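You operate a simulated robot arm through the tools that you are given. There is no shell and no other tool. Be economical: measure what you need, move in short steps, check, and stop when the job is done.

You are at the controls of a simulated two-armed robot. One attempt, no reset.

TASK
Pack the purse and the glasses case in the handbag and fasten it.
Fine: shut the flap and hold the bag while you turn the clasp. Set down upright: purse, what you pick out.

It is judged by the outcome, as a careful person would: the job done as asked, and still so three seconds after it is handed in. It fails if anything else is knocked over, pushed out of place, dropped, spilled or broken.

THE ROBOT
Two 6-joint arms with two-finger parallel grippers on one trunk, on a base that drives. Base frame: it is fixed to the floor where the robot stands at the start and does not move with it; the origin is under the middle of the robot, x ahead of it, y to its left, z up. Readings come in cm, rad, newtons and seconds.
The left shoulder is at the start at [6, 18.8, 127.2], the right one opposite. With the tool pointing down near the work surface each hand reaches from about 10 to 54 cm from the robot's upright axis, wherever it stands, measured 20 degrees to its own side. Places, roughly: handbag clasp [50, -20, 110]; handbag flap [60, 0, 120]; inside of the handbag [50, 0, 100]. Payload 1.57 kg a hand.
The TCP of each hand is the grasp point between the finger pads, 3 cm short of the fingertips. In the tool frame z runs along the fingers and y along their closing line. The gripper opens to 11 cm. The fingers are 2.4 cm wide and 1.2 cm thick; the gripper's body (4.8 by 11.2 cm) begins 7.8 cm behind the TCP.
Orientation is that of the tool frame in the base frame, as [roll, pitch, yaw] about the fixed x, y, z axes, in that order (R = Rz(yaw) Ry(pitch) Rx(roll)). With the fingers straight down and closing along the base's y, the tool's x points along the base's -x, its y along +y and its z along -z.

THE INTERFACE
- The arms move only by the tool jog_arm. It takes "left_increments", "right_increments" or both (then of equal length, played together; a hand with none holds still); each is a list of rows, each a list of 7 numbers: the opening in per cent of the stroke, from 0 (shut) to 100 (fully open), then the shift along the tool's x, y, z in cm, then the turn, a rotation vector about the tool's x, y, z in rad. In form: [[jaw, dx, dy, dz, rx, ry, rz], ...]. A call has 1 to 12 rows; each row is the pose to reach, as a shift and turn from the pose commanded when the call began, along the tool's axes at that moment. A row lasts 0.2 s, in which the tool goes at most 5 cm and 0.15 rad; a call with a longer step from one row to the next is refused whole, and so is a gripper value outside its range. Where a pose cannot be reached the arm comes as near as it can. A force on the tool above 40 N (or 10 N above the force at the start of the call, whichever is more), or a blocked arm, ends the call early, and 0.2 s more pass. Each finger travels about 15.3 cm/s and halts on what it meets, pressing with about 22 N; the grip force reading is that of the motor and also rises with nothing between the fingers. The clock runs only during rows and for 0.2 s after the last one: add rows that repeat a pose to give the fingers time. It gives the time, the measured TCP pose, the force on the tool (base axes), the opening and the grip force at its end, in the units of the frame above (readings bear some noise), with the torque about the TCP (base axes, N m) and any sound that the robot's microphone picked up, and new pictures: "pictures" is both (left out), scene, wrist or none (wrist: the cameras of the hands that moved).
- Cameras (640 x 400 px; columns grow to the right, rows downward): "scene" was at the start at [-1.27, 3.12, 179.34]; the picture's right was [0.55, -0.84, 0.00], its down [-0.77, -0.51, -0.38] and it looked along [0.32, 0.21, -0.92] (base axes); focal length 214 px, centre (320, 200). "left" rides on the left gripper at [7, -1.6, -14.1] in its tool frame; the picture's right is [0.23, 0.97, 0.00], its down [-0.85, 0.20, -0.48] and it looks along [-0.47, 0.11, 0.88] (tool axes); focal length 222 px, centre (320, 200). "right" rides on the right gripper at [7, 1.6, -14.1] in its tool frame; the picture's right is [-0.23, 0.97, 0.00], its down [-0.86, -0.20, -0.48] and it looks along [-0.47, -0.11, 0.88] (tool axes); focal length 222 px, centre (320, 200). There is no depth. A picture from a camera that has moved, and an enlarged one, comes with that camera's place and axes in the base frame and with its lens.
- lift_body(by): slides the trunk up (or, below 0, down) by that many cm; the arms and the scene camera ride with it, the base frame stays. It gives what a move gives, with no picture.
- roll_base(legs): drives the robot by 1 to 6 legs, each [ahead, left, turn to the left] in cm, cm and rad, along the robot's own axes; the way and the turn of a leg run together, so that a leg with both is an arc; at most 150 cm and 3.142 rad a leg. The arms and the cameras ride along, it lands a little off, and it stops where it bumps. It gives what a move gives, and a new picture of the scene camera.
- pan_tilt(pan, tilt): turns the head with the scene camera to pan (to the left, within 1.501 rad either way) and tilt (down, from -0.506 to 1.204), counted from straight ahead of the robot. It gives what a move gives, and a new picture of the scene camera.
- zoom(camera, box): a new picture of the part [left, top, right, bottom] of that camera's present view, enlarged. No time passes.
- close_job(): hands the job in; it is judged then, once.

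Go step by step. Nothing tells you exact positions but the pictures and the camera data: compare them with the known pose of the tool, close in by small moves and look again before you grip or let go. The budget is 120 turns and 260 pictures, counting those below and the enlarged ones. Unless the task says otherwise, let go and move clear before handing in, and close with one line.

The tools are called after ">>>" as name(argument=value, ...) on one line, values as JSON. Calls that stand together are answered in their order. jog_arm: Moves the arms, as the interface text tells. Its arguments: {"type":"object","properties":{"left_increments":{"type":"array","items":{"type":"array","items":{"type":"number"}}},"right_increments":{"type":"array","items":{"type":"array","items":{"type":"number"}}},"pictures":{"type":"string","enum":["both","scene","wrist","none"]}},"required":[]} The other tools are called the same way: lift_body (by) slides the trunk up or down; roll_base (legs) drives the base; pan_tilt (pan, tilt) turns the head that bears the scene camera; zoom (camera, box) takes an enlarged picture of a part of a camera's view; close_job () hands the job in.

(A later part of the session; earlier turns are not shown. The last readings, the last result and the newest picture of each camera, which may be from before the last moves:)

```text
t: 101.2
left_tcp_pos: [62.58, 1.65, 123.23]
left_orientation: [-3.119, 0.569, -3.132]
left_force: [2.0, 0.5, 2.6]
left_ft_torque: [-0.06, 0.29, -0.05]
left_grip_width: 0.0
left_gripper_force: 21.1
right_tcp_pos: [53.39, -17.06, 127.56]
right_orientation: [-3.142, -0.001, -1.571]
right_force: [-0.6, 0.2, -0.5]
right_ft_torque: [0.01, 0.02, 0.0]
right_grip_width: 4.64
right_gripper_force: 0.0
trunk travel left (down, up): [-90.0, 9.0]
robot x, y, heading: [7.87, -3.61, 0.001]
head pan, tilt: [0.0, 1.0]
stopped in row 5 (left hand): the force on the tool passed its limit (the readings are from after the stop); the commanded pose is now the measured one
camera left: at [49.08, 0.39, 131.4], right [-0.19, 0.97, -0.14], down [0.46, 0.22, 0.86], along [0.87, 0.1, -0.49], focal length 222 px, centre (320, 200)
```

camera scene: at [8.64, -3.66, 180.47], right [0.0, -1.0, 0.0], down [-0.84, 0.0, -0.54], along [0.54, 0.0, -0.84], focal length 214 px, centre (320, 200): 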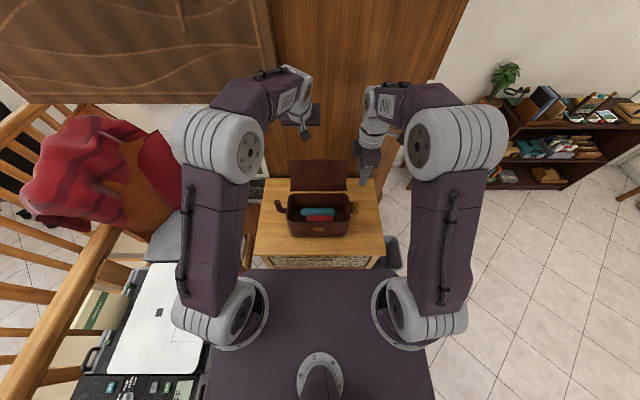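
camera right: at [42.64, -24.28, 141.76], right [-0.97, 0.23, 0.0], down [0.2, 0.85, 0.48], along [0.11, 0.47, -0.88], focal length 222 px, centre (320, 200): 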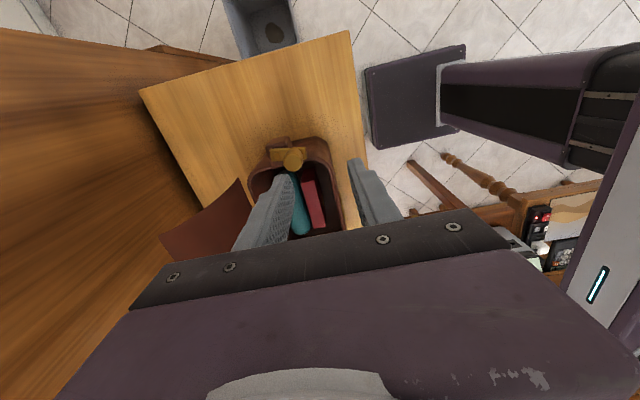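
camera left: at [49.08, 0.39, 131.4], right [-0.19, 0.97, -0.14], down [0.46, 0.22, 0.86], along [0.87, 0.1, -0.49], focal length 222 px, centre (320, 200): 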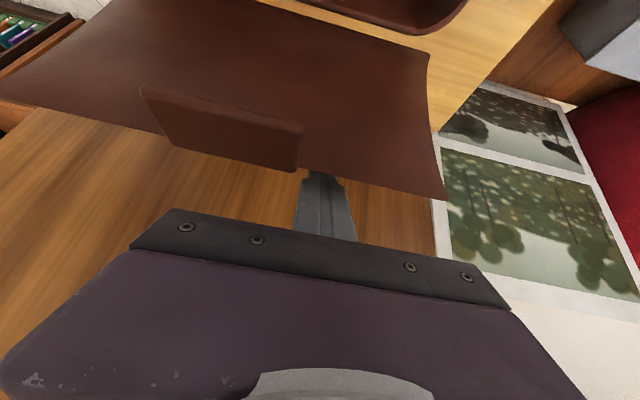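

>>> zoom(camera="scene", box=[270, 140, 370, 210])

>>> zoom(camera="left", box=[200, 60, 460, 240])

```text
5.71 times, centred on (320, 175) of scene
camera zoom: at [8.79, -3.58, 180.43], right [0.0, -1.0, 0.0], down [-0.84, 0.0, -0.54], along [0.54, 0.0, -0.84], focal length 1226 px, centre (320, 343)
```

zoom: 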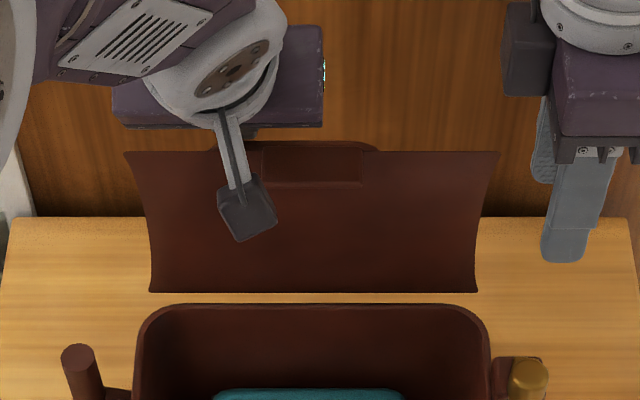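

```text
2.22 times, centred on (330, 150) of left
camera zoom: at [49.08, 0.39, 131.4], right [-0.19, 0.97, -0.14], down [0.46, 0.22, 0.86], along [0.87, 0.1, -0.49], focal length 494 px, centre (298, 311)
```

zoom: 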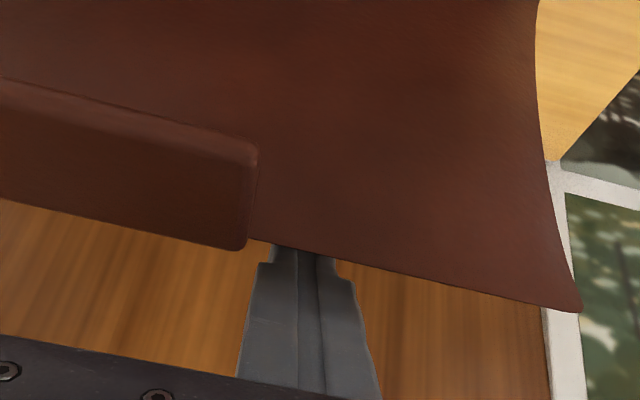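

The flap is now about vertical and stays where it is put, so its hinge is just stiff. I set the fingertips deeper behind it and pull very slowly.

>>> jog_arm(left_increments=[[0, 0.4, 0, 1.4, 0, 0, 0], [0, 0.9, 0, 2, 0, 0, 0], [0, 1, 0, 1.94, 0, 0, 0], [0, 1.1, 0, 1.88, 0, 0, 0], [0, 1.2, 0, 1.82, 0, 0, 0], [0, 1.3, 0, 1.76, 0, 0, 0], [0, 1.4, 0, 1.7, 0, 0, 0], [0, 1.5, 0, 1.64, 0, 0, 0], [0, 1.6, 0, 1.58, 0, 0, 0], [0, 1.7, 0, 1.52, 0, 0, 0], [0, 1.8, 0, 1.46, 0, 0, 0], [0, 1.9, 0, 1.4, 0, 0, 0]], pictures="wrist")

```text
t: 101.7
left_tcp_pos: [63.6, 1.64, 122.39]
left_orientation: [-3.113, 0.584, -3.13]
left_force: [3.0, 1.4, 0.3]
left_ft_torque: [0.07, -0.12, 0.01]
left_grip_width: 0.0
left_gripper_force: 21.5
right_tcp_pos: [53.55, -17.24, 127.57]
right_orientation: [3.14, -0.001, -1.57]
right_force: [-0.5, 0.2, -0.8]
right_ft_torque: [-0.01, -0.05, -0.01]
right_grip_width: 4.64
right_gripper_force: 0.0
trunk travel left (down, up): [-90.0, 9.0]
robot x, y, heading: [7.76, -3.37, -0.003]
head pan, tilt: [0.0, 1.0]
stopped in row 2 (left hand): the force on the tool passed its limit (the readings are from after the stop); the commanded pose is now the measured one
camera left: at [49.95, 0.4, 130.31], right [-0.18, 0.97, -0.15], down [0.45, 0.22, 0.87], along [0.87, 0.09, -0.48], focal length 222 px, centre (320, 200)
```

left: 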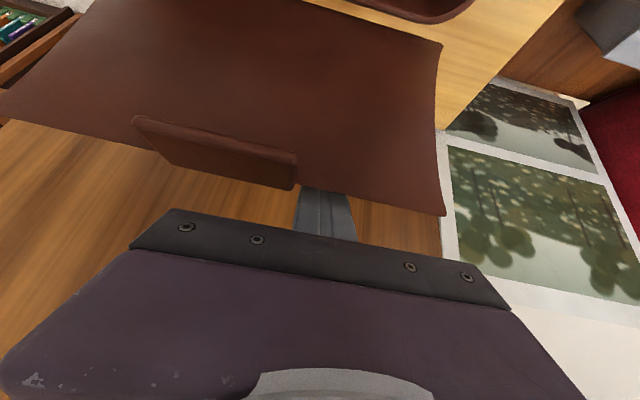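

Going deeper is blocked — perhaps the catch tongue on the flap's outer side is in the way. I lift clear, shift toward the flap's left end and look at its rear side.

>>> jog_arm(left_increments=[[0, -1.2, 0, -1.4, 0, 0, 0], [0, -2.4, 0, -2.8, 0, 0, 0], [0, -3.5, 1, -4, 0, 0, 0], [0, -4.5, 2.5, -5.2, 0, 0, 0], [0, -5.5, 4, -6, 0, 0, 0], [0, -5.5, 4, -6, 0, 0, 0]], pictures="wrist")

>>> zoom(camera="scene", box=[270, 140, 370, 210])

>>> zoom(camera="right", box=[0, 0, 640, 400])

```text
t: 103.1
left_tcp_pos: [64.64, 5.79, 130.28]
left_orientation: [-3.112, 0.587, -3.131]
left_force: [-0.3, 0.3, -0.6]
left_ft_torque: [-0.02, 0.01, 0.02]
left_grip_width: 0.01
left_gripper_force: 21.1
right_tcp_pos: [53.38, -17.26, 127.59]
right_orientation: [-3.141, 0.0, -1.572]
right_force: [0.0, 0.5, 0.4]
right_ft_torque: [-0.03, -0.03, -0.01]
right_grip_width: 4.61
right_gripper_force: 0.2
trunk travel left (down, up): [-90.0, 9.0]
robot x, y, heading: [7.7, -3.59, 0.002]
head pan, tilt: [0.0, 1.0]
camera left: at [50.9, 4.52, 138.18], right [-0.18, 0.97, -0.15], down [0.45, 0.22, 0.87], along [0.87, 0.09, -0.48], focal length 222 px, centre (320, 200)
```

left: 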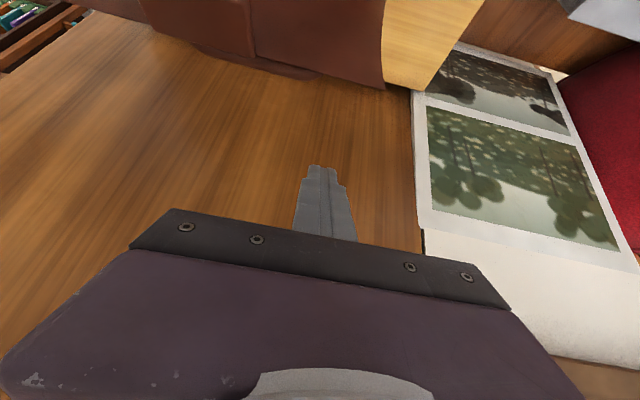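

```text
5.71 times, centred on (320, 175) of scene
camera zoom: at [8.77, -3.71, 180.47], right [0.0, -1.0, 0.0], down [-0.84, 0.0, -0.54], along [0.54, 0.0, -0.84], focal length 1226 px, centre (320, 343)
```

zoom: 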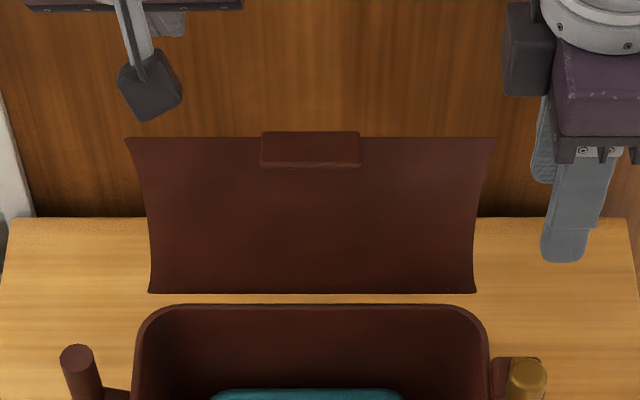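

```text
1.00 times, centred on (320, 200) of right
camera zoom: at [51.73, -24.07, 141.77], right [-0.97, 0.23, 0.0], down [0.2, 0.86, 0.48], along [0.11, 0.47, -0.88], focal length 222 px, centre (320, 200)
```

zoom: 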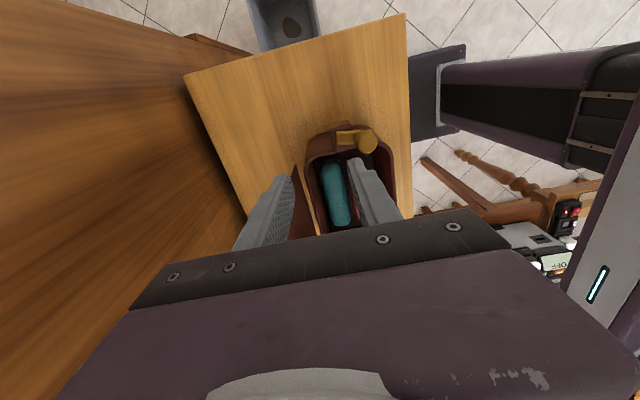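

A carrying-handle loop sits on the flap's outer side and blocked me. I go down beside it (y≈6.2) and pull again.

>>> jog_arm(left_increments=[[0, 1.03, 0.4, 1.96, 0, 0, 0], [0, 2.06, 0.4, 3.9, 0, 0, 0], [0, 3.1, 0.4, 5.87, 0, 0, 0], [0, 4.13, 0.4, 7.83, 0, 0, 0], [0, 4.63, 0.4, 7.5, 0, 0, 0], [0, 5.13, 0.4, 7.17, 0, 0, 0], [0, 5.63, 0.4, 6.83, 0, 0, 0], [0, 6.13, 0.4, 6.5, 0, 0, 0], [0, 6.63, 0.4, 6.17, 0, 0, 0], [0, 7.13, 0.4, 5.84, 0, 0, 0], [0, 7.63, 0.4, 5.51, 0, 0, 0], [0, 8.13, 0.4, 5.17, 0, 0, 0]], pictures="wrist")

>>> zoom(camera="scene", box=[260, 130, 380, 220])

```text
t: 105.7
left_tcp_pos: [60.61, 6.16, 121.53]
left_orientation: [-3.112, 0.586, -3.133]
left_force: [0.1, 0.3, 0.7]
left_ft_torque: [-0.03, -0.03, -0.01]
left_grip_width: 0.0
left_gripper_force: 21.2
right_tcp_pos: [53.28, -17.19, 127.53]
right_orientation: [3.142, 0.001, -1.571]
right_force: [-0.2, -0.2, 1.2]
right_ft_torque: [0.0, -0.01, -0.03]
right_grip_width: 4.64
right_gripper_force: 0.1
trunk travel left (down, up): [-90.0, 9.0]
robot x, y, heading: [7.48, -3.42, 0.001]
head pan, tilt: [0.0, 1.0]
camera left: at [47.1, 4.86, 129.55], right [-0.18, 0.97, -0.15], down [0.45, 0.22, 0.87], along [0.87, 0.09, -0.48], focal length 222 px, centre (320, 200)
```

left: 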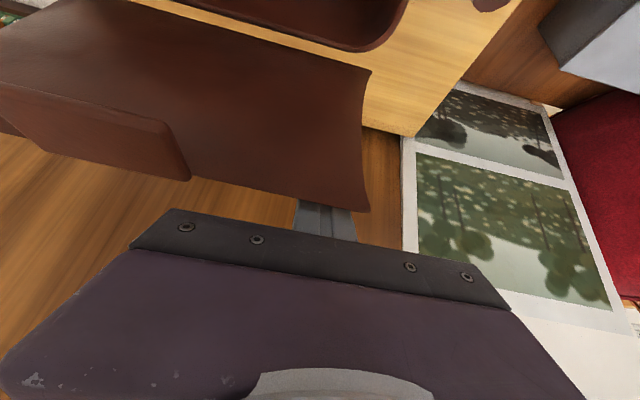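

```text
4.44 times, centred on (320, 175) of scene
camera zoom: at [8.73, -3.66, 180.47], right [0.0, -1.0, 0.0], down [-0.84, 0.0, -0.54], along [0.54, 0.0, -0.84], focal length 953 px, centre (320, 311)
```

zoom: 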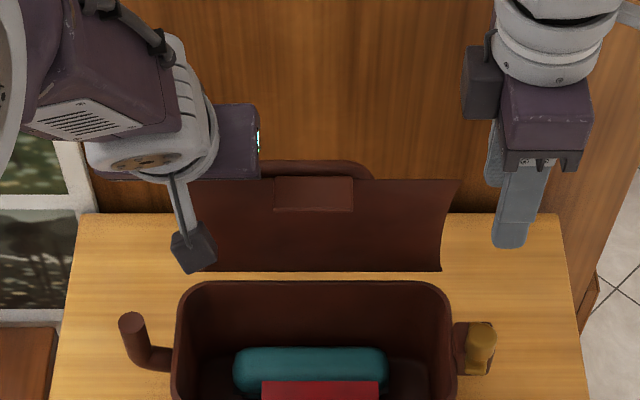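

That works without resistance. I continue pulling the flap forward.

>>> jog_arm(left_increments=[[0, 0.67, 0, -0.44, 0, 0, 0], [0, 1.33, 0, -0.89, 0, 0, 0], [0, 2, 0, -1.33, 0, 0, 0], [0, 2.67, 0, -1.77, 0, 0, 0], [0, 3.33, 0, -2.22, 0, 0, 0], [0, 4, 0, -2.66, 0, 0, 0], [0, 4.67, 0, -3.1, 0, 0, 0], [0, 5.33, 0, -3.54, 0, 0, 0], [0, 6, 0, -3.99, 0, 0, 0], [0, 6.67, 0, -4.43, 0, 0, 0]], pictures="wrist")

>>> zoom(camera="scene", box=[260, 130, 380, 220])

```text
t: 107.9
left_tcp_pos: [52.71, 6.04, 121.53]
left_orientation: [-3.109, 0.587, -3.129]
left_force: [0.9, 1.9, -1.5]
left_ft_torque: [0.05, -0.04, 0.03]
left_grip_width: 0.0
left_gripper_force: 21.3
right_tcp_pos: [53.45, -17.02, 127.53]
right_orientation: [-3.141, -0.003, -1.57]
right_force: [-0.2, -0.4, 0.3]
right_ft_torque: [-0.03, 0.02, -0.03]
right_grip_width: 4.59
right_gripper_force: 0.1
trunk travel left (down, up): [-90.0, 9.0]
robot x, y, heading: [7.68, -3.18, 0.003]
head pan, tilt: [0.0, 1.0]
camera left: at [39.12, 4.84, 129.53], right [-0.18, 0.97, -0.15], down [0.45, 0.22, 0.87], along [0.87, 0.09, -0.48], focal length 222 px, centre (320, 200)
```

left: 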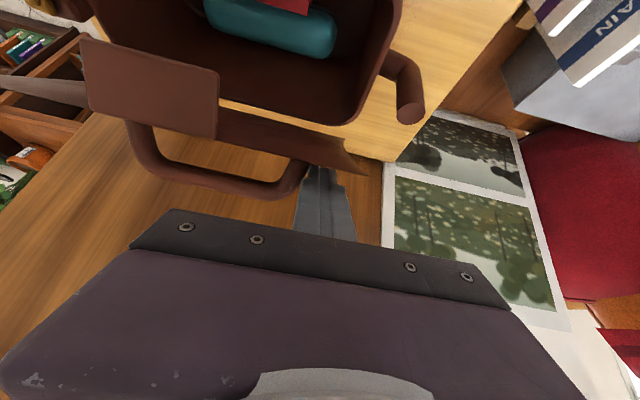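

```text
4.44 times, centred on (320, 175) of scene
camera zoom: at [8.8, -3.57, 180.47], right [0.0, -1.0, 0.0], down [-0.84, 0.0, -0.54], along [0.54, 0.0, -0.84], focal length 953 px, centre (320, 311)
```

zoom: 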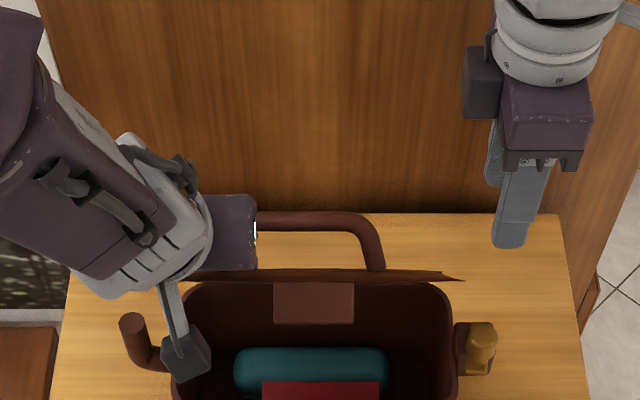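

>>> jog_arm(left_increments=[[0, 1.1, 0, -0.14, 0, 0, 0], [0, 2.22, 0, -0.28, 0, 0, 0], [0, 3.5, 0, -0.2, 0, 0, 0], [0, 4.72, 0, -0.13, 0, 0, 0], [0, 5.55, 0, 0.2, 0, 0, 0], [0, 6.38, 0, 0.56, 0, 0, 0], [0, 7.1, 0, 0.9, 0, 0, 0], [0, 7.82, 0, 1.28, 0, 0, 0], [0, 7.82, 0, 1.28, 0, 0, 0]], pictures="wrist")

>>> zoom(camera="scene", box=[260, 130, 380, 220])

```text
t: 109.9
left_tcp_pos: [47.19, 5.47, 117.65]
left_orientation: [-3.12, 0.583, -3.132]
left_force: [-0.6, 1.6, -0.5]
left_ft_torque: [0.01, 0.02, -0.01]
left_grip_width: 0.02
left_gripper_force: 21.4
left hand out of reach, approached as far as the arm can: row 7, 8, 9
right_tcp_pos: [53.32, -17.09, 127.69]
right_orientation: [-3.141, 0.001, -1.572]
right_force: [0.0, -1.0, -0.2]
right_ft_torque: [-0.01, -0.01, -0.01]
right_grip_width: 4.64
right_gripper_force: 0.0
trunk travel left (down, up): [-90.0, 9.0]
robot x, y, heading: [8.29, -3.43, -0.001]
head pan, tilt: [0.0, 1.0]
camera left: at [33.54, 4.06, 125.58], right [-0.19, 0.97, -0.14], down [0.45, 0.21, 0.87], along [0.87, 0.1, -0.48], focal length 222 px, centre (320, 200)
```

left: 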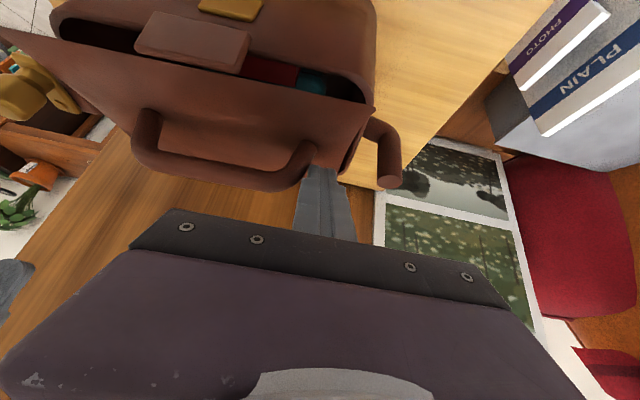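

```text
4.44 times, centred on (320, 175) of scene
camera zoom: at [8.74, -3.63, 180.47], right [0.0, -1.0, 0.0], down [-0.84, 0.0, -0.54], along [0.54, 0.0, -0.84], focal length 953 px, centre (320, 311)
```

zoom: 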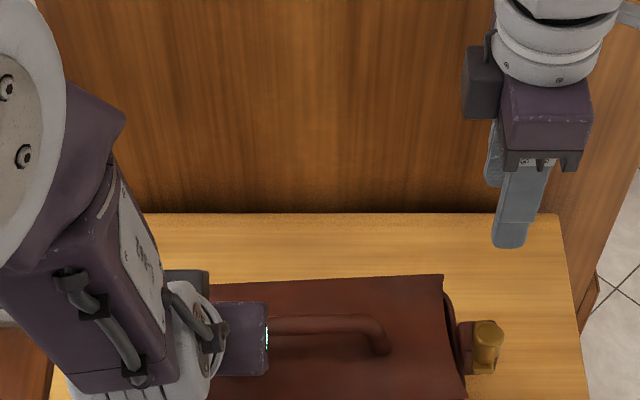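

The flap is almost shut. I lift the left hand off, straighten it, and will press the flap down from above.

>>> jog_arm(left_increments=[[0, -1.1, 0, -1.67, 0, 0, 0], [0, -2.75, 0, -4.2, 0, 0, 0], [0, -4.4, 0.2, -6.7, 0, 0.1, 0], [0, -4.6, 0.4, -6.9, 0, 0.2, 0], [0, -4.6, 0.6, -6.9, 0, 0.32, 0], [0, -4.6, 0.8, -6.9, 0, 0.44, 0], [0, -4.6, 1, -6.9, 0, 0.56, 0], [0, -4.6, 1, -6.9, 0, 0.583, 0]], pictures="both")

>>> zoom(camera="scene", box=[260, 150, 380, 240])

```text
t: 111.7
left_tcp_pos: [47.24, 6.6, 125.82]
left_orientation: [-3.115, 0.003, 3.136]
left_force: [0.7, 0.1, -0.8]
left_ft_torque: [0.02, -0.01, -0.02]
left_grip_width: 0.0
left_gripper_force: 21.8
left hand out of reach, approached as far as the arm can: row 3, 4
right_tcp_pos: [53.3, -17.11, 127.54]
right_orientation: [-3.141, -0.001, -1.571]
right_force: [0.2, 0.1, -0.2]
right_ft_torque: [-0.02, -0.02, -0.02]
right_grip_width: 4.64
right_gripper_force: 0.1
trunk travel left (down, up): [-90.0, 9.0]
robot x, y, heading: [8.19, -3.88, -0.001]
head pan, tilt: [0.0, 1.0]
camera scene: at [8.74, -3.65, 180.47], right [0.0, -1.0, 0.0], down [-0.84, 0.0, -0.54], along [0.54, 0.0, -0.84], focal length 214 px, centre (320, 200)
camera left: at [40.24, 5.54, 140.07], right [-0.22, 0.97, -0.03], down [0.86, 0.21, 0.48], along [0.47, 0.08, -0.88], focal length 222 px, centre (320, 200)
```

scene: 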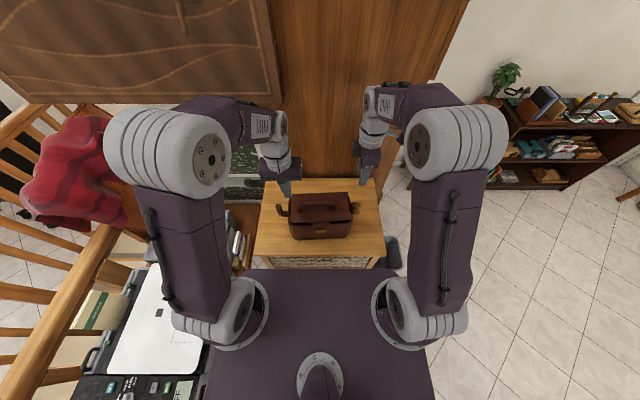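
left: 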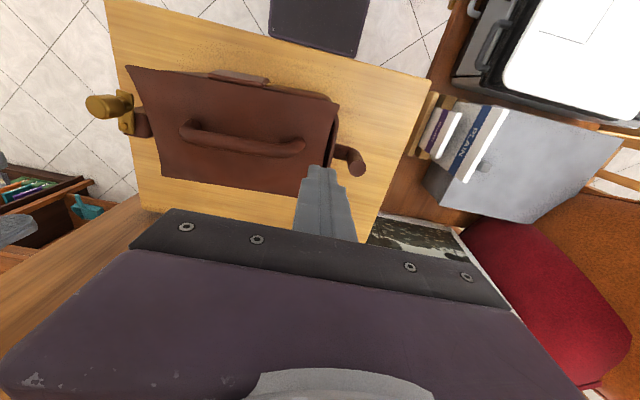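

```text
4.44 times, centred on (320, 195) of scene
camera zoom: at [8.74, -3.65, 180.47], right [0.0, -1.0, 0.0], down [-0.84, 0.0, -0.54], along [0.54, 0.0, -0.84], focal length 953 px, centre (320, 222)
```

zoom: 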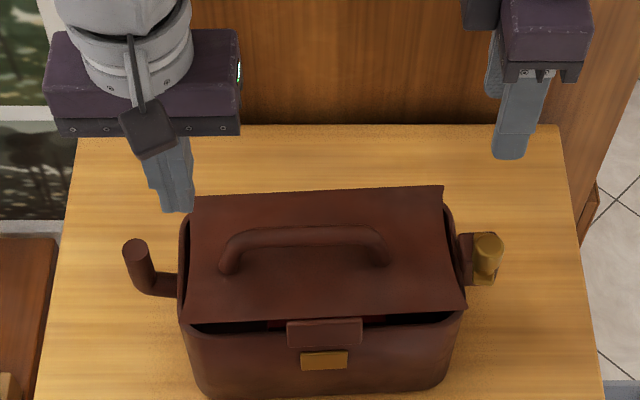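

The flap is almost down, its tab just above the front plate. I press it gently shut at the middle of its front edge.

>>> jog_arm(left_increments=[[0, 1, -3.5, 0, 0, 0, 0], [0, 2, -7, 0, 0, 0, 0], [0, 2.7, -10, 0, 0, 0, 0], [0, 2.7, -10, 2.5, 0, 0, 0], [0, 2.7, -10, 5, 0, 0, 0], [0, 2.7, -10, 6.5, 0, 0, 0], [0, 2.7, -10, 7.5, 0, 0, 0], [0, 2.7, -10, 8.3, 0, 0, 0], [0, 2.7, -10, 9, 0, 0, 0], [0, 2.7, -10, 9.5, 0, 0, 0]], pictures="wrist")

>>> zoom(camera="scene", box=[260, 150, 380, 240])

```text
t: 113.9
left_tcp_pos: [44.54, -3.61, 116.57]
left_orientation: [-3.116, 0.004, 3.137]
left_force: [0.4, -0.7, 0.7]
left_ft_torque: [-0.01, -0.01, -0.01]
left_grip_width: 0.0
left_gripper_force: 20.9
right_tcp_pos: [53.36, -17.18, 127.57]
right_orientation: [-3.141, 0.0, -1.571]
right_force: [0.2, 0.3, 1.3]
right_ft_torque: [-0.03, 0.03, 0.03]
right_grip_width: 4.61
right_gripper_force: 0.0
trunk travel left (down, up): [-90.0, 9.0]
robot x, y, heading: [7.61, -3.42, -0.001]
head pan, tilt: [0.0, 1.0]
camera left: at [37.53, -4.75, 130.73], right [-0.22, 0.97, -0.03], down [0.85, 0.21, 0.48], along [0.47, 0.08, -0.88], focal length 222 px, centre (320, 200)
```

left: 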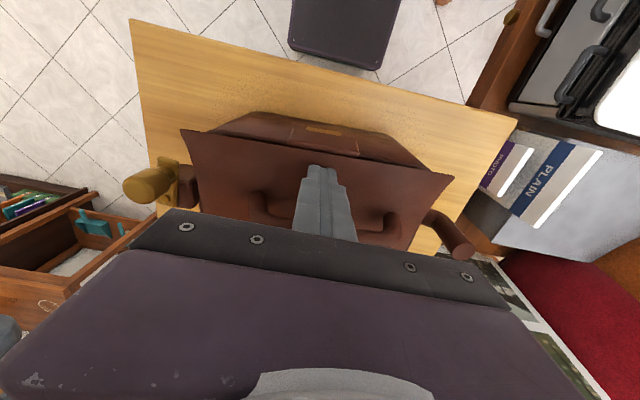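

```text
4.44 times, centred on (320, 195) of scene
camera zoom: at [8.77, -3.66, 180.47], right [0.0, -1.0, 0.0], down [-0.84, 0.0, -0.54], along [0.54, 0.0, -0.84], focal length 953 px, centre (320, 222)
```

zoom: 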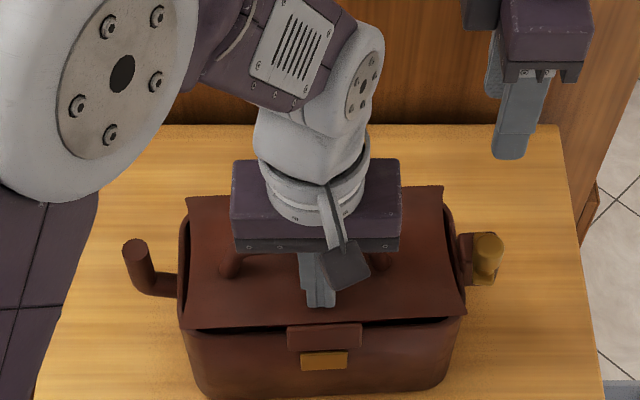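

>>> jog_arm(left_increments=[[0, 0, 0, 0.3, 0, 0, 0], [0, 0, 0, 0.6, 0, 0, 0], [0, 0, 0, 0.9, 0, 0, 0], [0, 0, 0, 1.2, 0, 0, 0], [0, 0, 0, 1.4, 0, 0, 0], [0, 0, 0, 1.6, 0, 0, 0]], pictures="wrist")

>>> zoom(camera="scene", box=[260, 150, 380, 240])

```text
t: 115.3
left_tcp_pos: [44.6, -3.61, 115.05]
left_orientation: [-3.116, 0.003, 3.137]
left_force: [-0.1, -0.4, 0.1]
left_ft_torque: [0.0, -0.01, -0.01]
left_grip_width: 0.0
left_gripper_force: 21.3
right_tcp_pos: [53.24, -17.07, 127.57]
right_orientation: [3.141, 0.0, -1.572]
right_force: [-0.1, 0.1, -0.2]
right_ft_torque: [-0.03, -0.03, 0.03]
right_grip_width: 4.6
right_gripper_force: 0.0
trunk travel left (down, up): [-90.0, 9.0]
robot x, y, heading: [7.99, -3.69, 0.0]
head pan, tilt: [0.0, 1.0]
camera left: at [37.54, -4.75, 129.19], right [-0.22, 0.97, -0.03], down [0.85, 0.21, 0.48], along [0.47, 0.08, -0.88], focal length 222 px, centre (320, 200)
```

left: 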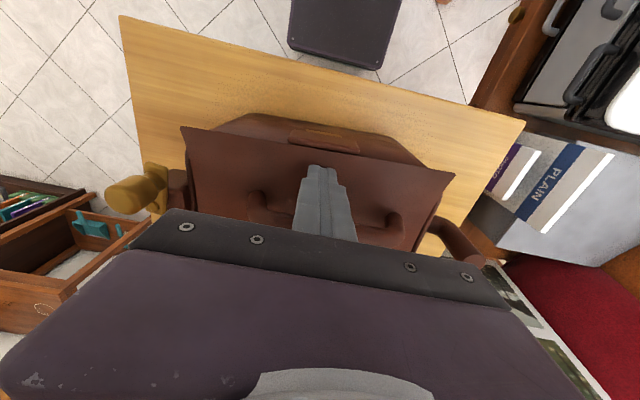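

```text
4.44 times, centred on (320, 195) of scene
camera zoom: at [8.77, -3.67, 180.47], right [0.0, -1.0, 0.0], down [-0.84, 0.0, -0.54], along [0.54, 0.0, -0.84], focal length 953 px, centre (320, 222)
```

zoom: 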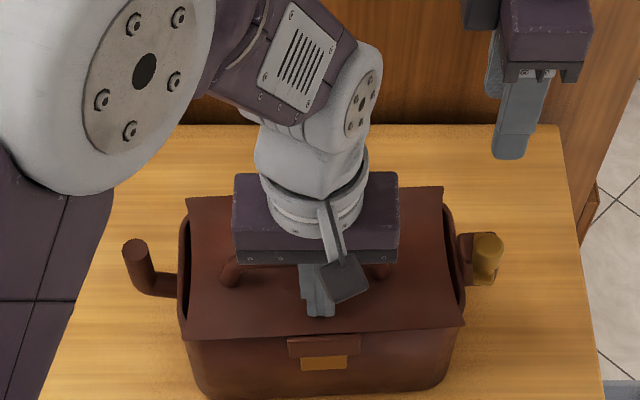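

>>> jog_arm(left_increments=[[0, 0, 0, 0.2, 0, 0, 0], [0, 0, 0, 0.4, 0, 0, 0], [0, 0, 0, 0.6, 0, 0, 0], [0, 0, 0, 0.8, 0, 0, 0], [0, 0, 0, 1.0, 0, 0, 0], [0, 0, 0, 1.2, 0, 0, 0]], pictures="wrist")

>>> zoom(camera="scene", box=[260, 150, 380, 240])

```text
t: 116.2
left_tcp_pos: [44.44, -3.54, 114.75]
left_orientation: [-3.11, 0.016, 3.136]
left_force: [-3.1, 4.7, 26.7]
left_ft_torque: [0.26, 0.18, 0.0]
left_grip_width: 0.02
left_gripper_force: 21.5
right_tcp_pos: [53.0, -17.03, 127.79]
right_orientation: [-3.139, -0.002, -1.569]
right_force: [-0.5, 0.3, -0.9]
right_ft_torque: [0.0, -0.01, -0.05]
right_grip_width: 4.63
right_gripper_force: 0.1
trunk travel left (down, up): [-90.0, 9.0]
robot x, y, heading: [7.93, -3.45, -0.003]
head pan, tilt: [0.0, 1.0]
stopped in row 4 (left hand): the force on the tool passed its limit (the readings are from after the stop); the commanded pose is now the measured one
camera left: at [37.27, -4.63, 128.84], right [-0.22, 0.97, -0.03], down [0.85, 0.21, 0.49], along [0.48, 0.08, -0.87], focal length 222 px, centre (320, 200)
```

left: 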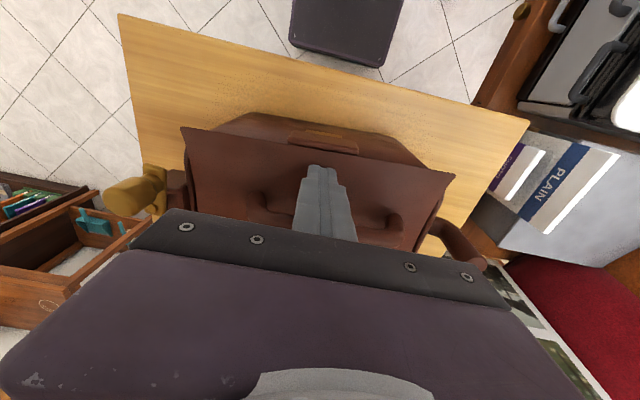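

```text
4.44 times, centred on (320, 195) of scene
camera zoom: at [8.26, -3.47, 180.49], right [0.0, -1.0, 0.0], down [-0.84, 0.0, -0.54], along [0.54, 0.0, -0.84], focal length 953 px, centre (320, 222)
```

zoom: 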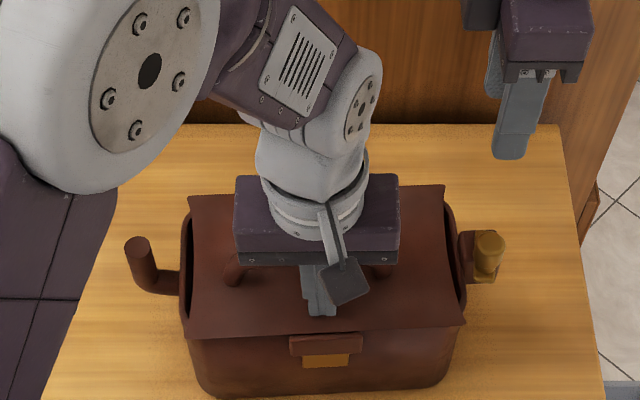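

The flap is fully down against the rim. I lift off, open the left hand and turn it above the bag's left handle post (near [49, 11.3]).

>>> jog_arm(left_increments=[[0, 0, 0, -4, 0, 0, 0], [0, 0, 0, -8, 0, 0, 0.143], [0, 0, 0, -12, 0, 0, 0.286], [0, -1, 2, -13, 0, 0, 0.429], [0, -2, 5, -13, 0, 0, 0.572], [0, -3, 8, -13, 0, 0, 0.715], [10, -4, 11, -13, 0, 0, 0.858], [20, -4.5, 13.5, -13, 0, 0, 1.0], [30, -4.5, 14.9, -13, 0, 0, 1.143], [40, -4.5, 14.9, -13, 0, 0, 1.286], [50, -4.5, 14.9, -13, 0, 0, 1.429], [50, -4.5, 14.9, -13, 0, 0, 1.571]], pictures="both")

>>> zoom(camera="scene", box=[260, 150, 380, 240])

>>> zoom(camera="right", box=[230, 90, 430, 240])

```text
t: 118.8
left_tcp_pos: [49.2, 11.66, 127.04]
left_orientation: [3.131, 0.028, 1.564]
left_force: [0.4, 0.3, 0.1]
left_ft_torque: [-0.02, 0.02, 0.02]
left_grip_width: 5.48
left_gripper_force: 0.1
right_tcp_pos: [53.54, -17.06, 127.62]
right_orientation: [-3.14, 0.0, -1.569]
right_force: [0.9, 0.1, 0.5]
right_ft_torque: [0.01, -0.03, -0.03]
right_grip_width: 4.59
right_gripper_force: 0.0
trunk travel left (down, up): [-90.0, 9.0]
robot x, y, heading: [7.82, -3.61, -0.0]
head pan, tilt: [0.0, 1.0]
camera scene: at [8.74, -3.63, 180.47], right [0.0, -1.0, 0.0], down [-0.84, 0.0, -0.54], along [0.54, 0.0, -0.84], focal length 214 px, centre (320, 200)
camera left: at [47.47, 19.08, 141.03], right [0.98, 0.22, 0.0], down [0.19, -0.84, 0.5], along [0.11, -0.49, -0.86], focal length 222 px, centre (320, 200)
```

scene: 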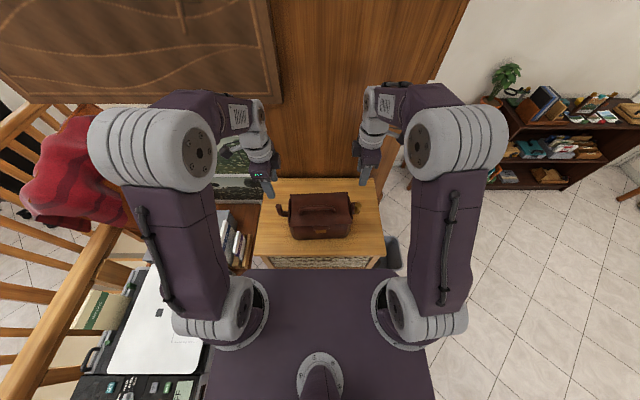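
left: 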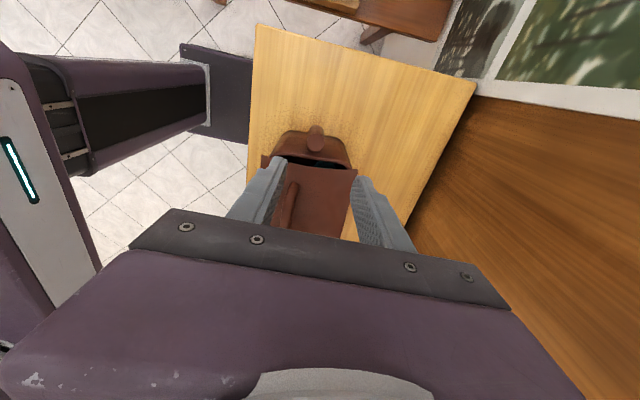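

```text
4.44 times, centred on (320, 195) of scene
camera zoom: at [8.74, -3.63, 180.47], right [0.0, -1.0, 0.0], down [-0.84, 0.0, -0.54], along [0.54, 0.0, -0.84], focal length 953 px, centre (320, 222)
```

zoom: 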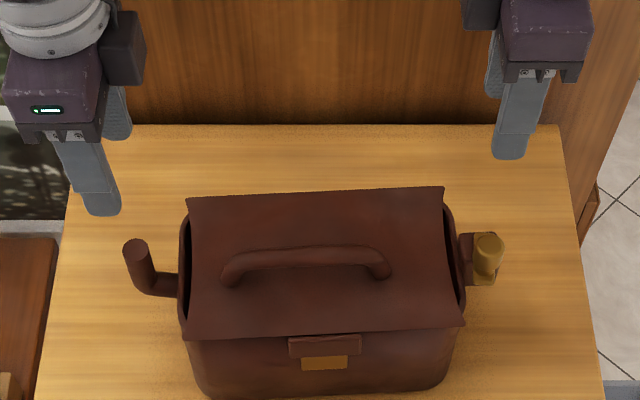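

```text
2.67 times, centred on (330, 165) of right
camera zoom: at [51.71, -23.99, 141.78], right [-0.97, 0.23, 0.0], down [0.2, 0.86, 0.48], along [0.11, 0.47, -0.88], focal length 592 px, centre (293, 293)
```

zoom: 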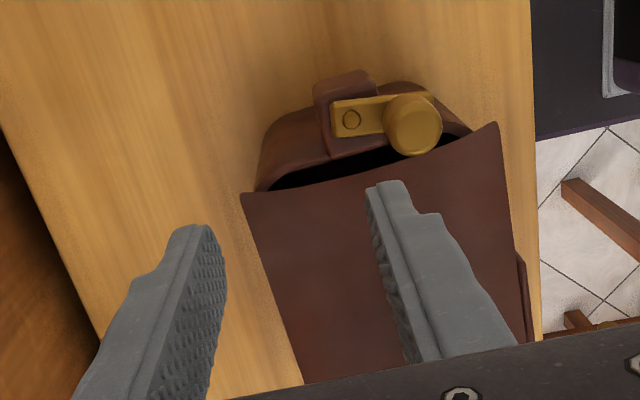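

The flap is shut with its tab over the front plate. I lower the left hand around the handle post.

>>> jog_arm(left_increments=[[50, 0, -0.4, 3, 0, 0, 0], [50, 0, -0.4, 6, 0, 0, 0], [50, 0, -0.4, 9, 0, 0, 0], [50, 0, -0.4, 9, 0, 0, 0]], pictures="wrist")

>>> zoom(camera="scene", box=[260, 150, 380, 240])

```text
t: 119.8
left_tcp_pos: [48.73, 11.15, 117.97]
left_orientation: [3.13, 0.028, 1.565]
left_force: [-0.6, -0.5, -0.3]
left_ft_torque: [0.01, -0.06, -0.03]
left_grip_width: 5.51
left_gripper_force: 0.1
right_tcp_pos: [53.35, -17.19, 127.61]
right_orientation: [-3.141, -0.001, -1.567]
right_force: [0.4, 0.2, -0.6]
right_ft_torque: [-0.01, -0.04, 0.03]
right_grip_width: 4.62
right_gripper_force: 0.1
trunk travel left (down, up): [-90.0, 9.0]
robot x, y, heading: [7.89, -3.64, 0.002]
head pan, tilt: [0.0, 1.0]
camera left: at [46.99, 18.61, 131.87], right [0.98, 0.22, 0.0], down [0.19, -0.84, 0.5], along [0.12, -0.49, -0.86], focal length 222 px, centre (320, 200)
```

left: 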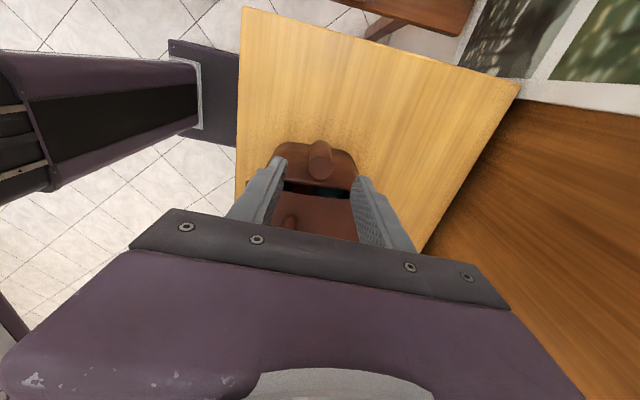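

```text
4.44 times, centred on (320, 195) of scene
camera zoom: at [8.73, -3.66, 180.47], right [0.0, -1.0, 0.0], down [-0.84, 0.0, -0.54], along [0.54, 0.0, -0.84], focal length 953 px, centre (320, 222)
```

zoom: 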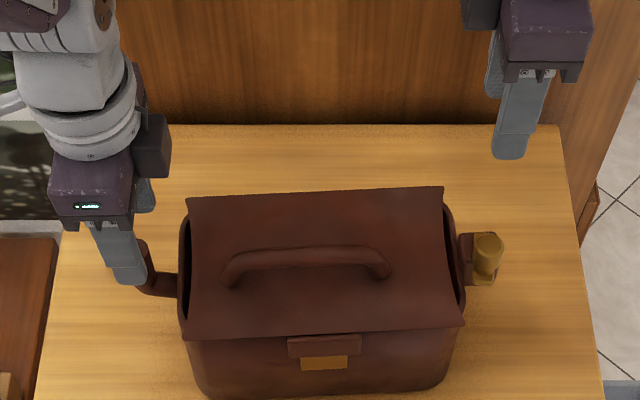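

>>> jog_arm(left_increments=[[50, 0.4, 0, 1.5, 0, 0, 0], [50, 0.4, 0, 3, 0, 0, 0], [50, 0.4, 0, 4.5, 0, 0, 0], [50, 0.4, 0, 5.3, 0, 0, 0], [50, 0.4, 0, 5.3, 0, 0, 0]], pictures="wrist")

>>> zoom(camera="scene", box=[260, 150, 380, 240])

```text
t: 121.0
left_tcp_pos: [48.91, 11.53, 112.94]
left_orientation: [3.132, 0.028, 1.565]
left_force: [-0.3, 0.4, 0.1]
left_ft_torque: [0.0, 0.01, -0.02]
left_grip_width: 5.52
left_gripper_force: 0.1
right_tcp_pos: [53.36, -17.1, 127.58]
right_orientation: [3.141, 0.0, -1.569]
right_force: [0.4, -0.5, 0.3]
right_ft_torque: [0.04, -0.02, 0.01]
right_grip_width: 4.62
right_gripper_force: 0.0
trunk travel left (down, up): [-90.0, 9.0]
robot x, y, heading: [7.65, -3.56, 0.0]
head pan, tilt: [0.0, 1.0]
camera left: at [47.21, 19.01, 126.79], right [0.98, 0.22, 0.0], down [0.19, -0.84, 0.5], along [0.11, -0.49, -0.86], focal length 222 px, centre (320, 200)
```

left: 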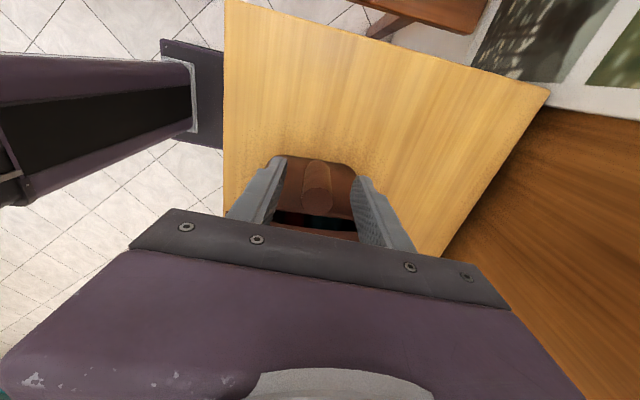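

```text
4.44 times, centred on (320, 195) of scene
camera zoom: at [8.77, -3.65, 180.47], right [0.0, -1.0, 0.0], down [-0.84, 0.0, -0.54], along [0.54, 0.0, -0.84], focal length 953 px, centre (320, 222)
```

zoom: 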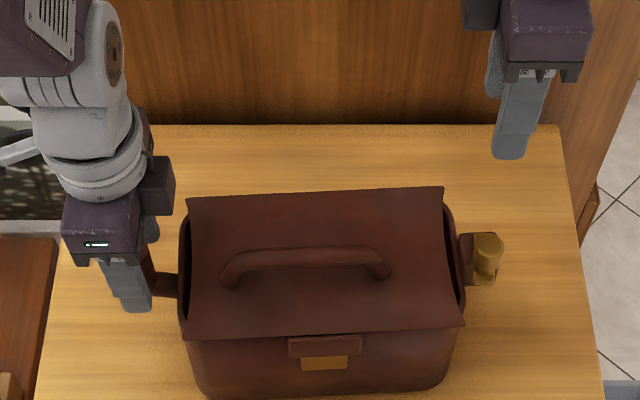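

The post is between the fingers; I close the left hand on it to hold the bag.

>>> jog_arm(left_increments=[[50, 0, -0.25, 0, 0, 0, 0], [40, 0, -0.25, 0, 0, 0, 0], [30, 0, -0.25, 0, 0, 0, 0], [22, 0, -0.25, 0, 0, 0, 0], [14, 0, -0.25, 0, 0, 0, 0], [8, 0, -0.25, 0, 0, 0, 0], [8, 0, -0.25, 0, 0, 0, 0]], pictures="wrist")

>>> zoom(camera="scene", box=[325, 170, 375, 205])

```text
t: 122.6
left_tcp_pos: [48.72, 11.54, 112.86]
left_orientation: [3.131, 0.027, 1.564]
left_force: [0.3, -0.4, 3.6]
left_ft_torque: [0.02, 0.68, 0.02]
left_grip_width: 2.18
left_gripper_force: 21.6
right_tcp_pos: [53.28, -17.09, 127.69]
right_orientation: [3.141, 0.0, -1.569]
right_force: [0.1, 0.2, -0.1]
right_ft_torque: [0.02, 0.01, -0.04]
right_grip_width: 4.63
right_gripper_force: 0.1
trunk travel left (down, up): [-90.0, 9.0]
robot x, y, heading: [7.96, -3.5, -0.001]
head pan, tilt: [0.0, 1.0]
camera left: at [46.96, 19.05, 126.8], right [0.97, 0.22, 0.0], down [0.19, -0.84, 0.5], along [0.12, -0.49, -0.86], focal length 222 px, centre (320, 200)
```

left: 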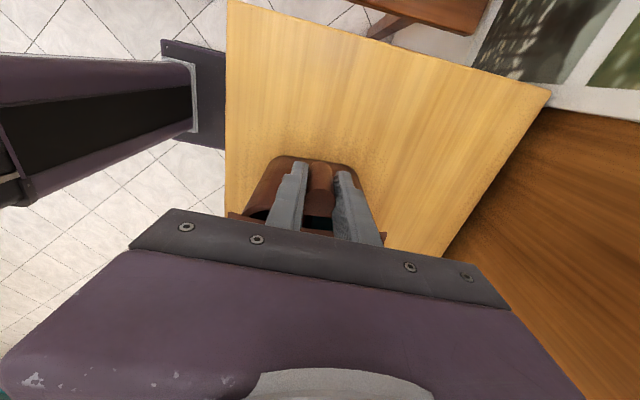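

```text
11.43 times, centred on (350, 188) of scene
camera zoom: at [8.75, -3.66, 180.48], right [0.0, -1.0, 0.0], down [-0.84, 0.0, -0.54], along [0.54, 0.0, -0.84], focal length 2451 px, centre (-23, 343)
```

zoom: 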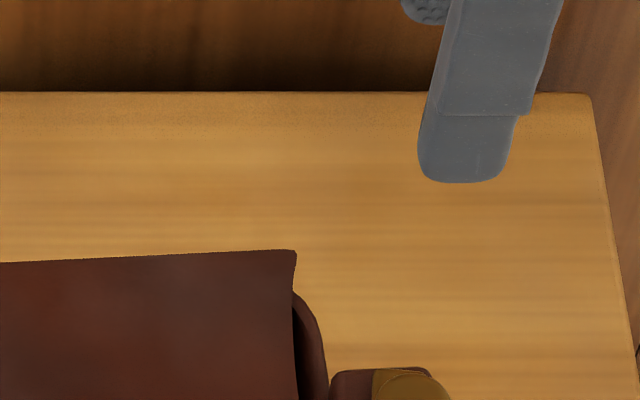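

The bag is held. I look closely at the clasp to work out how it turns.

>>> zoom(camera="scene", box=[335, 185, 375, 215])

>>> zoom(camera="right", box=[310, 100, 410, 170])

```text
13.33 times, centred on (355, 200) of scene
camera zoom: at [8.75, -3.66, 180.48], right [0.0, -1.0, 0.0], down [-0.84, 0.0, -0.54], along [0.54, 0.0, -0.84], focal length 2860 px, centre (-147, 200)
```

zoom: 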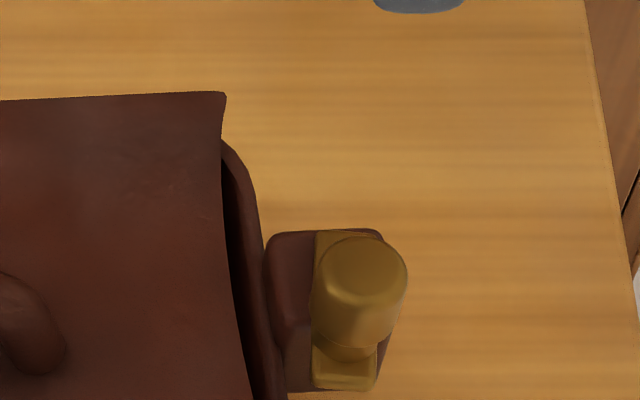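

```text
5.71 times, centred on (360, 135) of right
camera zoom: at [51.72, -24.02, 141.78], right [-0.97, 0.23, 0.0], down [0.2, 0.86, 0.48], along [0.11, 0.47, -0.88], focal length 1269 px, centre (91, 571)
```

zoom: 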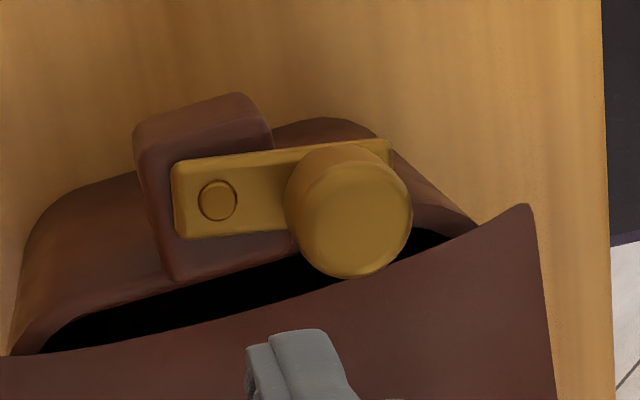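

The clasp is a gold plate with an upright knob at its centre (about [48.5, -17.2], top z 116.5), to be turned about the vertical. I bring the right hand over the knob.

>>> jog_arm(right_increments=[[45, 0, 1.6, 0, 0, 0, 0], [45, 0.1, 3.2, 1, 0, 0, 0], [45, 0.1, 4.85, 3, 0, 0, 0], [45, 0.1, 4.85, 5, 0, 0, 0], [45, 0.1, 4.85, 7, 0, 0, 0], [45, 0.1, 4.85, 7, 0, 0, 0]], pictures="wrist")

>>> zoom(camera="scene", box=[315, 170, 385, 220])

```text
t: 124.0
left_tcp_pos: [48.66, 11.65, 112.97]
left_orientation: [3.132, 0.029, 1.565]
left_force: [0.6, 1.0, 4.9]
left_ft_torque: [0.04, 0.69, -0.03]
left_grip_width: 2.2
left_gripper_force: 21.9
right_tcp_pos: [48.41, -17.35, 120.61]
right_orientation: [3.141, 0.003, -1.569]
right_force: [-0.2, -0.4, 0.1]
right_ft_torque: [-0.02, 0.02, -0.04]
right_grip_width: 4.96
right_gripper_force: 0.2
trunk travel left (down, up): [-90.0, 9.0]
robot x, y, heading: [7.88, -3.66, 0.005]
head pan, tilt: [0.0, 1.0]
camera right: at [46.79, -24.25, 134.8], right [-0.97, 0.23, 0.0], down [0.2, 0.86, 0.48], along [0.11, 0.47, -0.88], focal length 222 px, centre (320, 200)
```

right: 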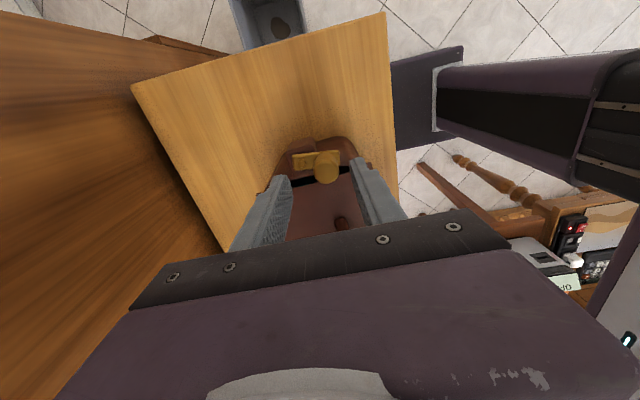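

```text
8.00 times, centred on (350, 195) of scene
camera zoom: at [8.72, -3.66, 180.47], right [0.0, -1.0, 0.0], down [-0.84, 0.0, -0.54], along [0.54, 0.0, -0.84], focal length 1716 px, centre (80, 240)
```

zoom: 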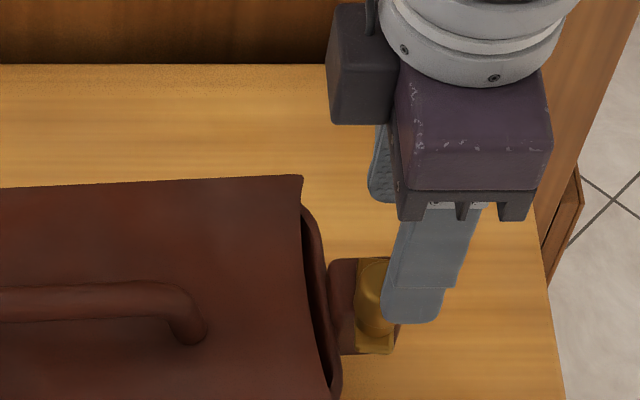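

>>> jog_arm(right_increments=[[45, 0.1, 0.4, 1, 0, 0, 0], [45, 0.1, 0.4, 2, 0, 0, 0], [45, 0.1, 0.4, 3, 0, 0, 0], [45, 0.1, 0.4, 4, 0, 0, 0], [45, 0.1, 0.4, 4, 0, 0, 0]], pictures="wrist")

>>> zoom(camera="scene", box=[315, 170, 385, 220])

>>> zoom(camera="right", box=[250, 120, 410, 230])

```text
t: 125.2
left_tcp_pos: [48.73, 11.69, 112.83]
left_orientation: [3.131, 0.028, 1.565]
left_force: [1.1, 0.5, 4.6]
left_ft_torque: [0.04, 0.66, 0.02]
left_grip_width: 2.16
left_gripper_force: 21.8
right_tcp_pos: [48.04, -17.19, 116.48]
right_orientation: [3.14, 0.0, -1.569]
right_force: [-0.7, -0.8, 0.1]
right_ft_torque: [-0.03, 0.01, 0.0]
right_grip_width: 4.94
right_gripper_force: 0.0
trunk travel left (down, up): [-90.0, 9.0]
robot x, y, heading: [7.77, -3.19, 0.001]
head pan, tilt: [0.0, 1.0]
camera right: at [46.39, -24.24, 130.65], right [-0.97, 0.23, 0.0], down [0.2, 0.86, 0.48], along [0.11, 0.47, -0.88], focal length 222 px, centre (320, 200)
```

right: 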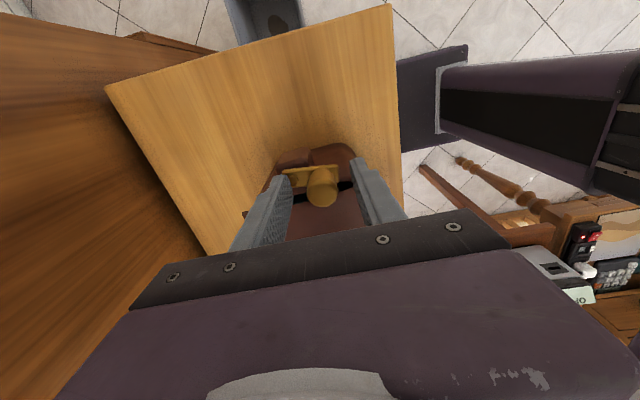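

```text
8.00 times, centred on (350, 195) of scene
camera zoom: at [8.73, -3.66, 180.47], right [0.0, -1.0, 0.0], down [-0.84, 0.0, -0.54], along [0.54, 0.0, -0.84], focal length 1716 px, centre (80, 240)
```

zoom: 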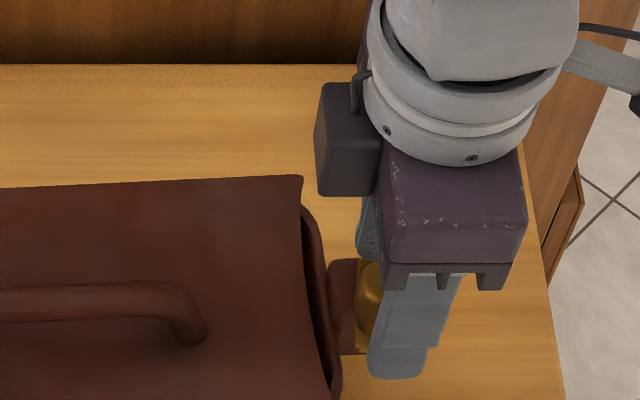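

```text
3.64 times, centred on (330, 175) of right
camera zoom: at [46.39, -24.24, 130.65], right [-0.97, 0.23, 0.0], down [0.2, 0.86, 0.48], along [0.11, 0.47, -0.88], focal length 808 px, centre (284, 291)
```

zoom: 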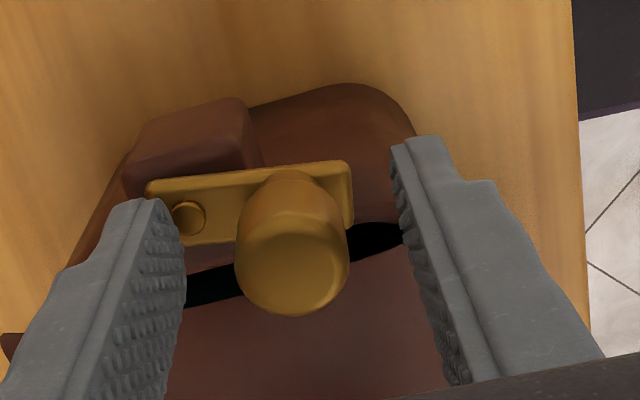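

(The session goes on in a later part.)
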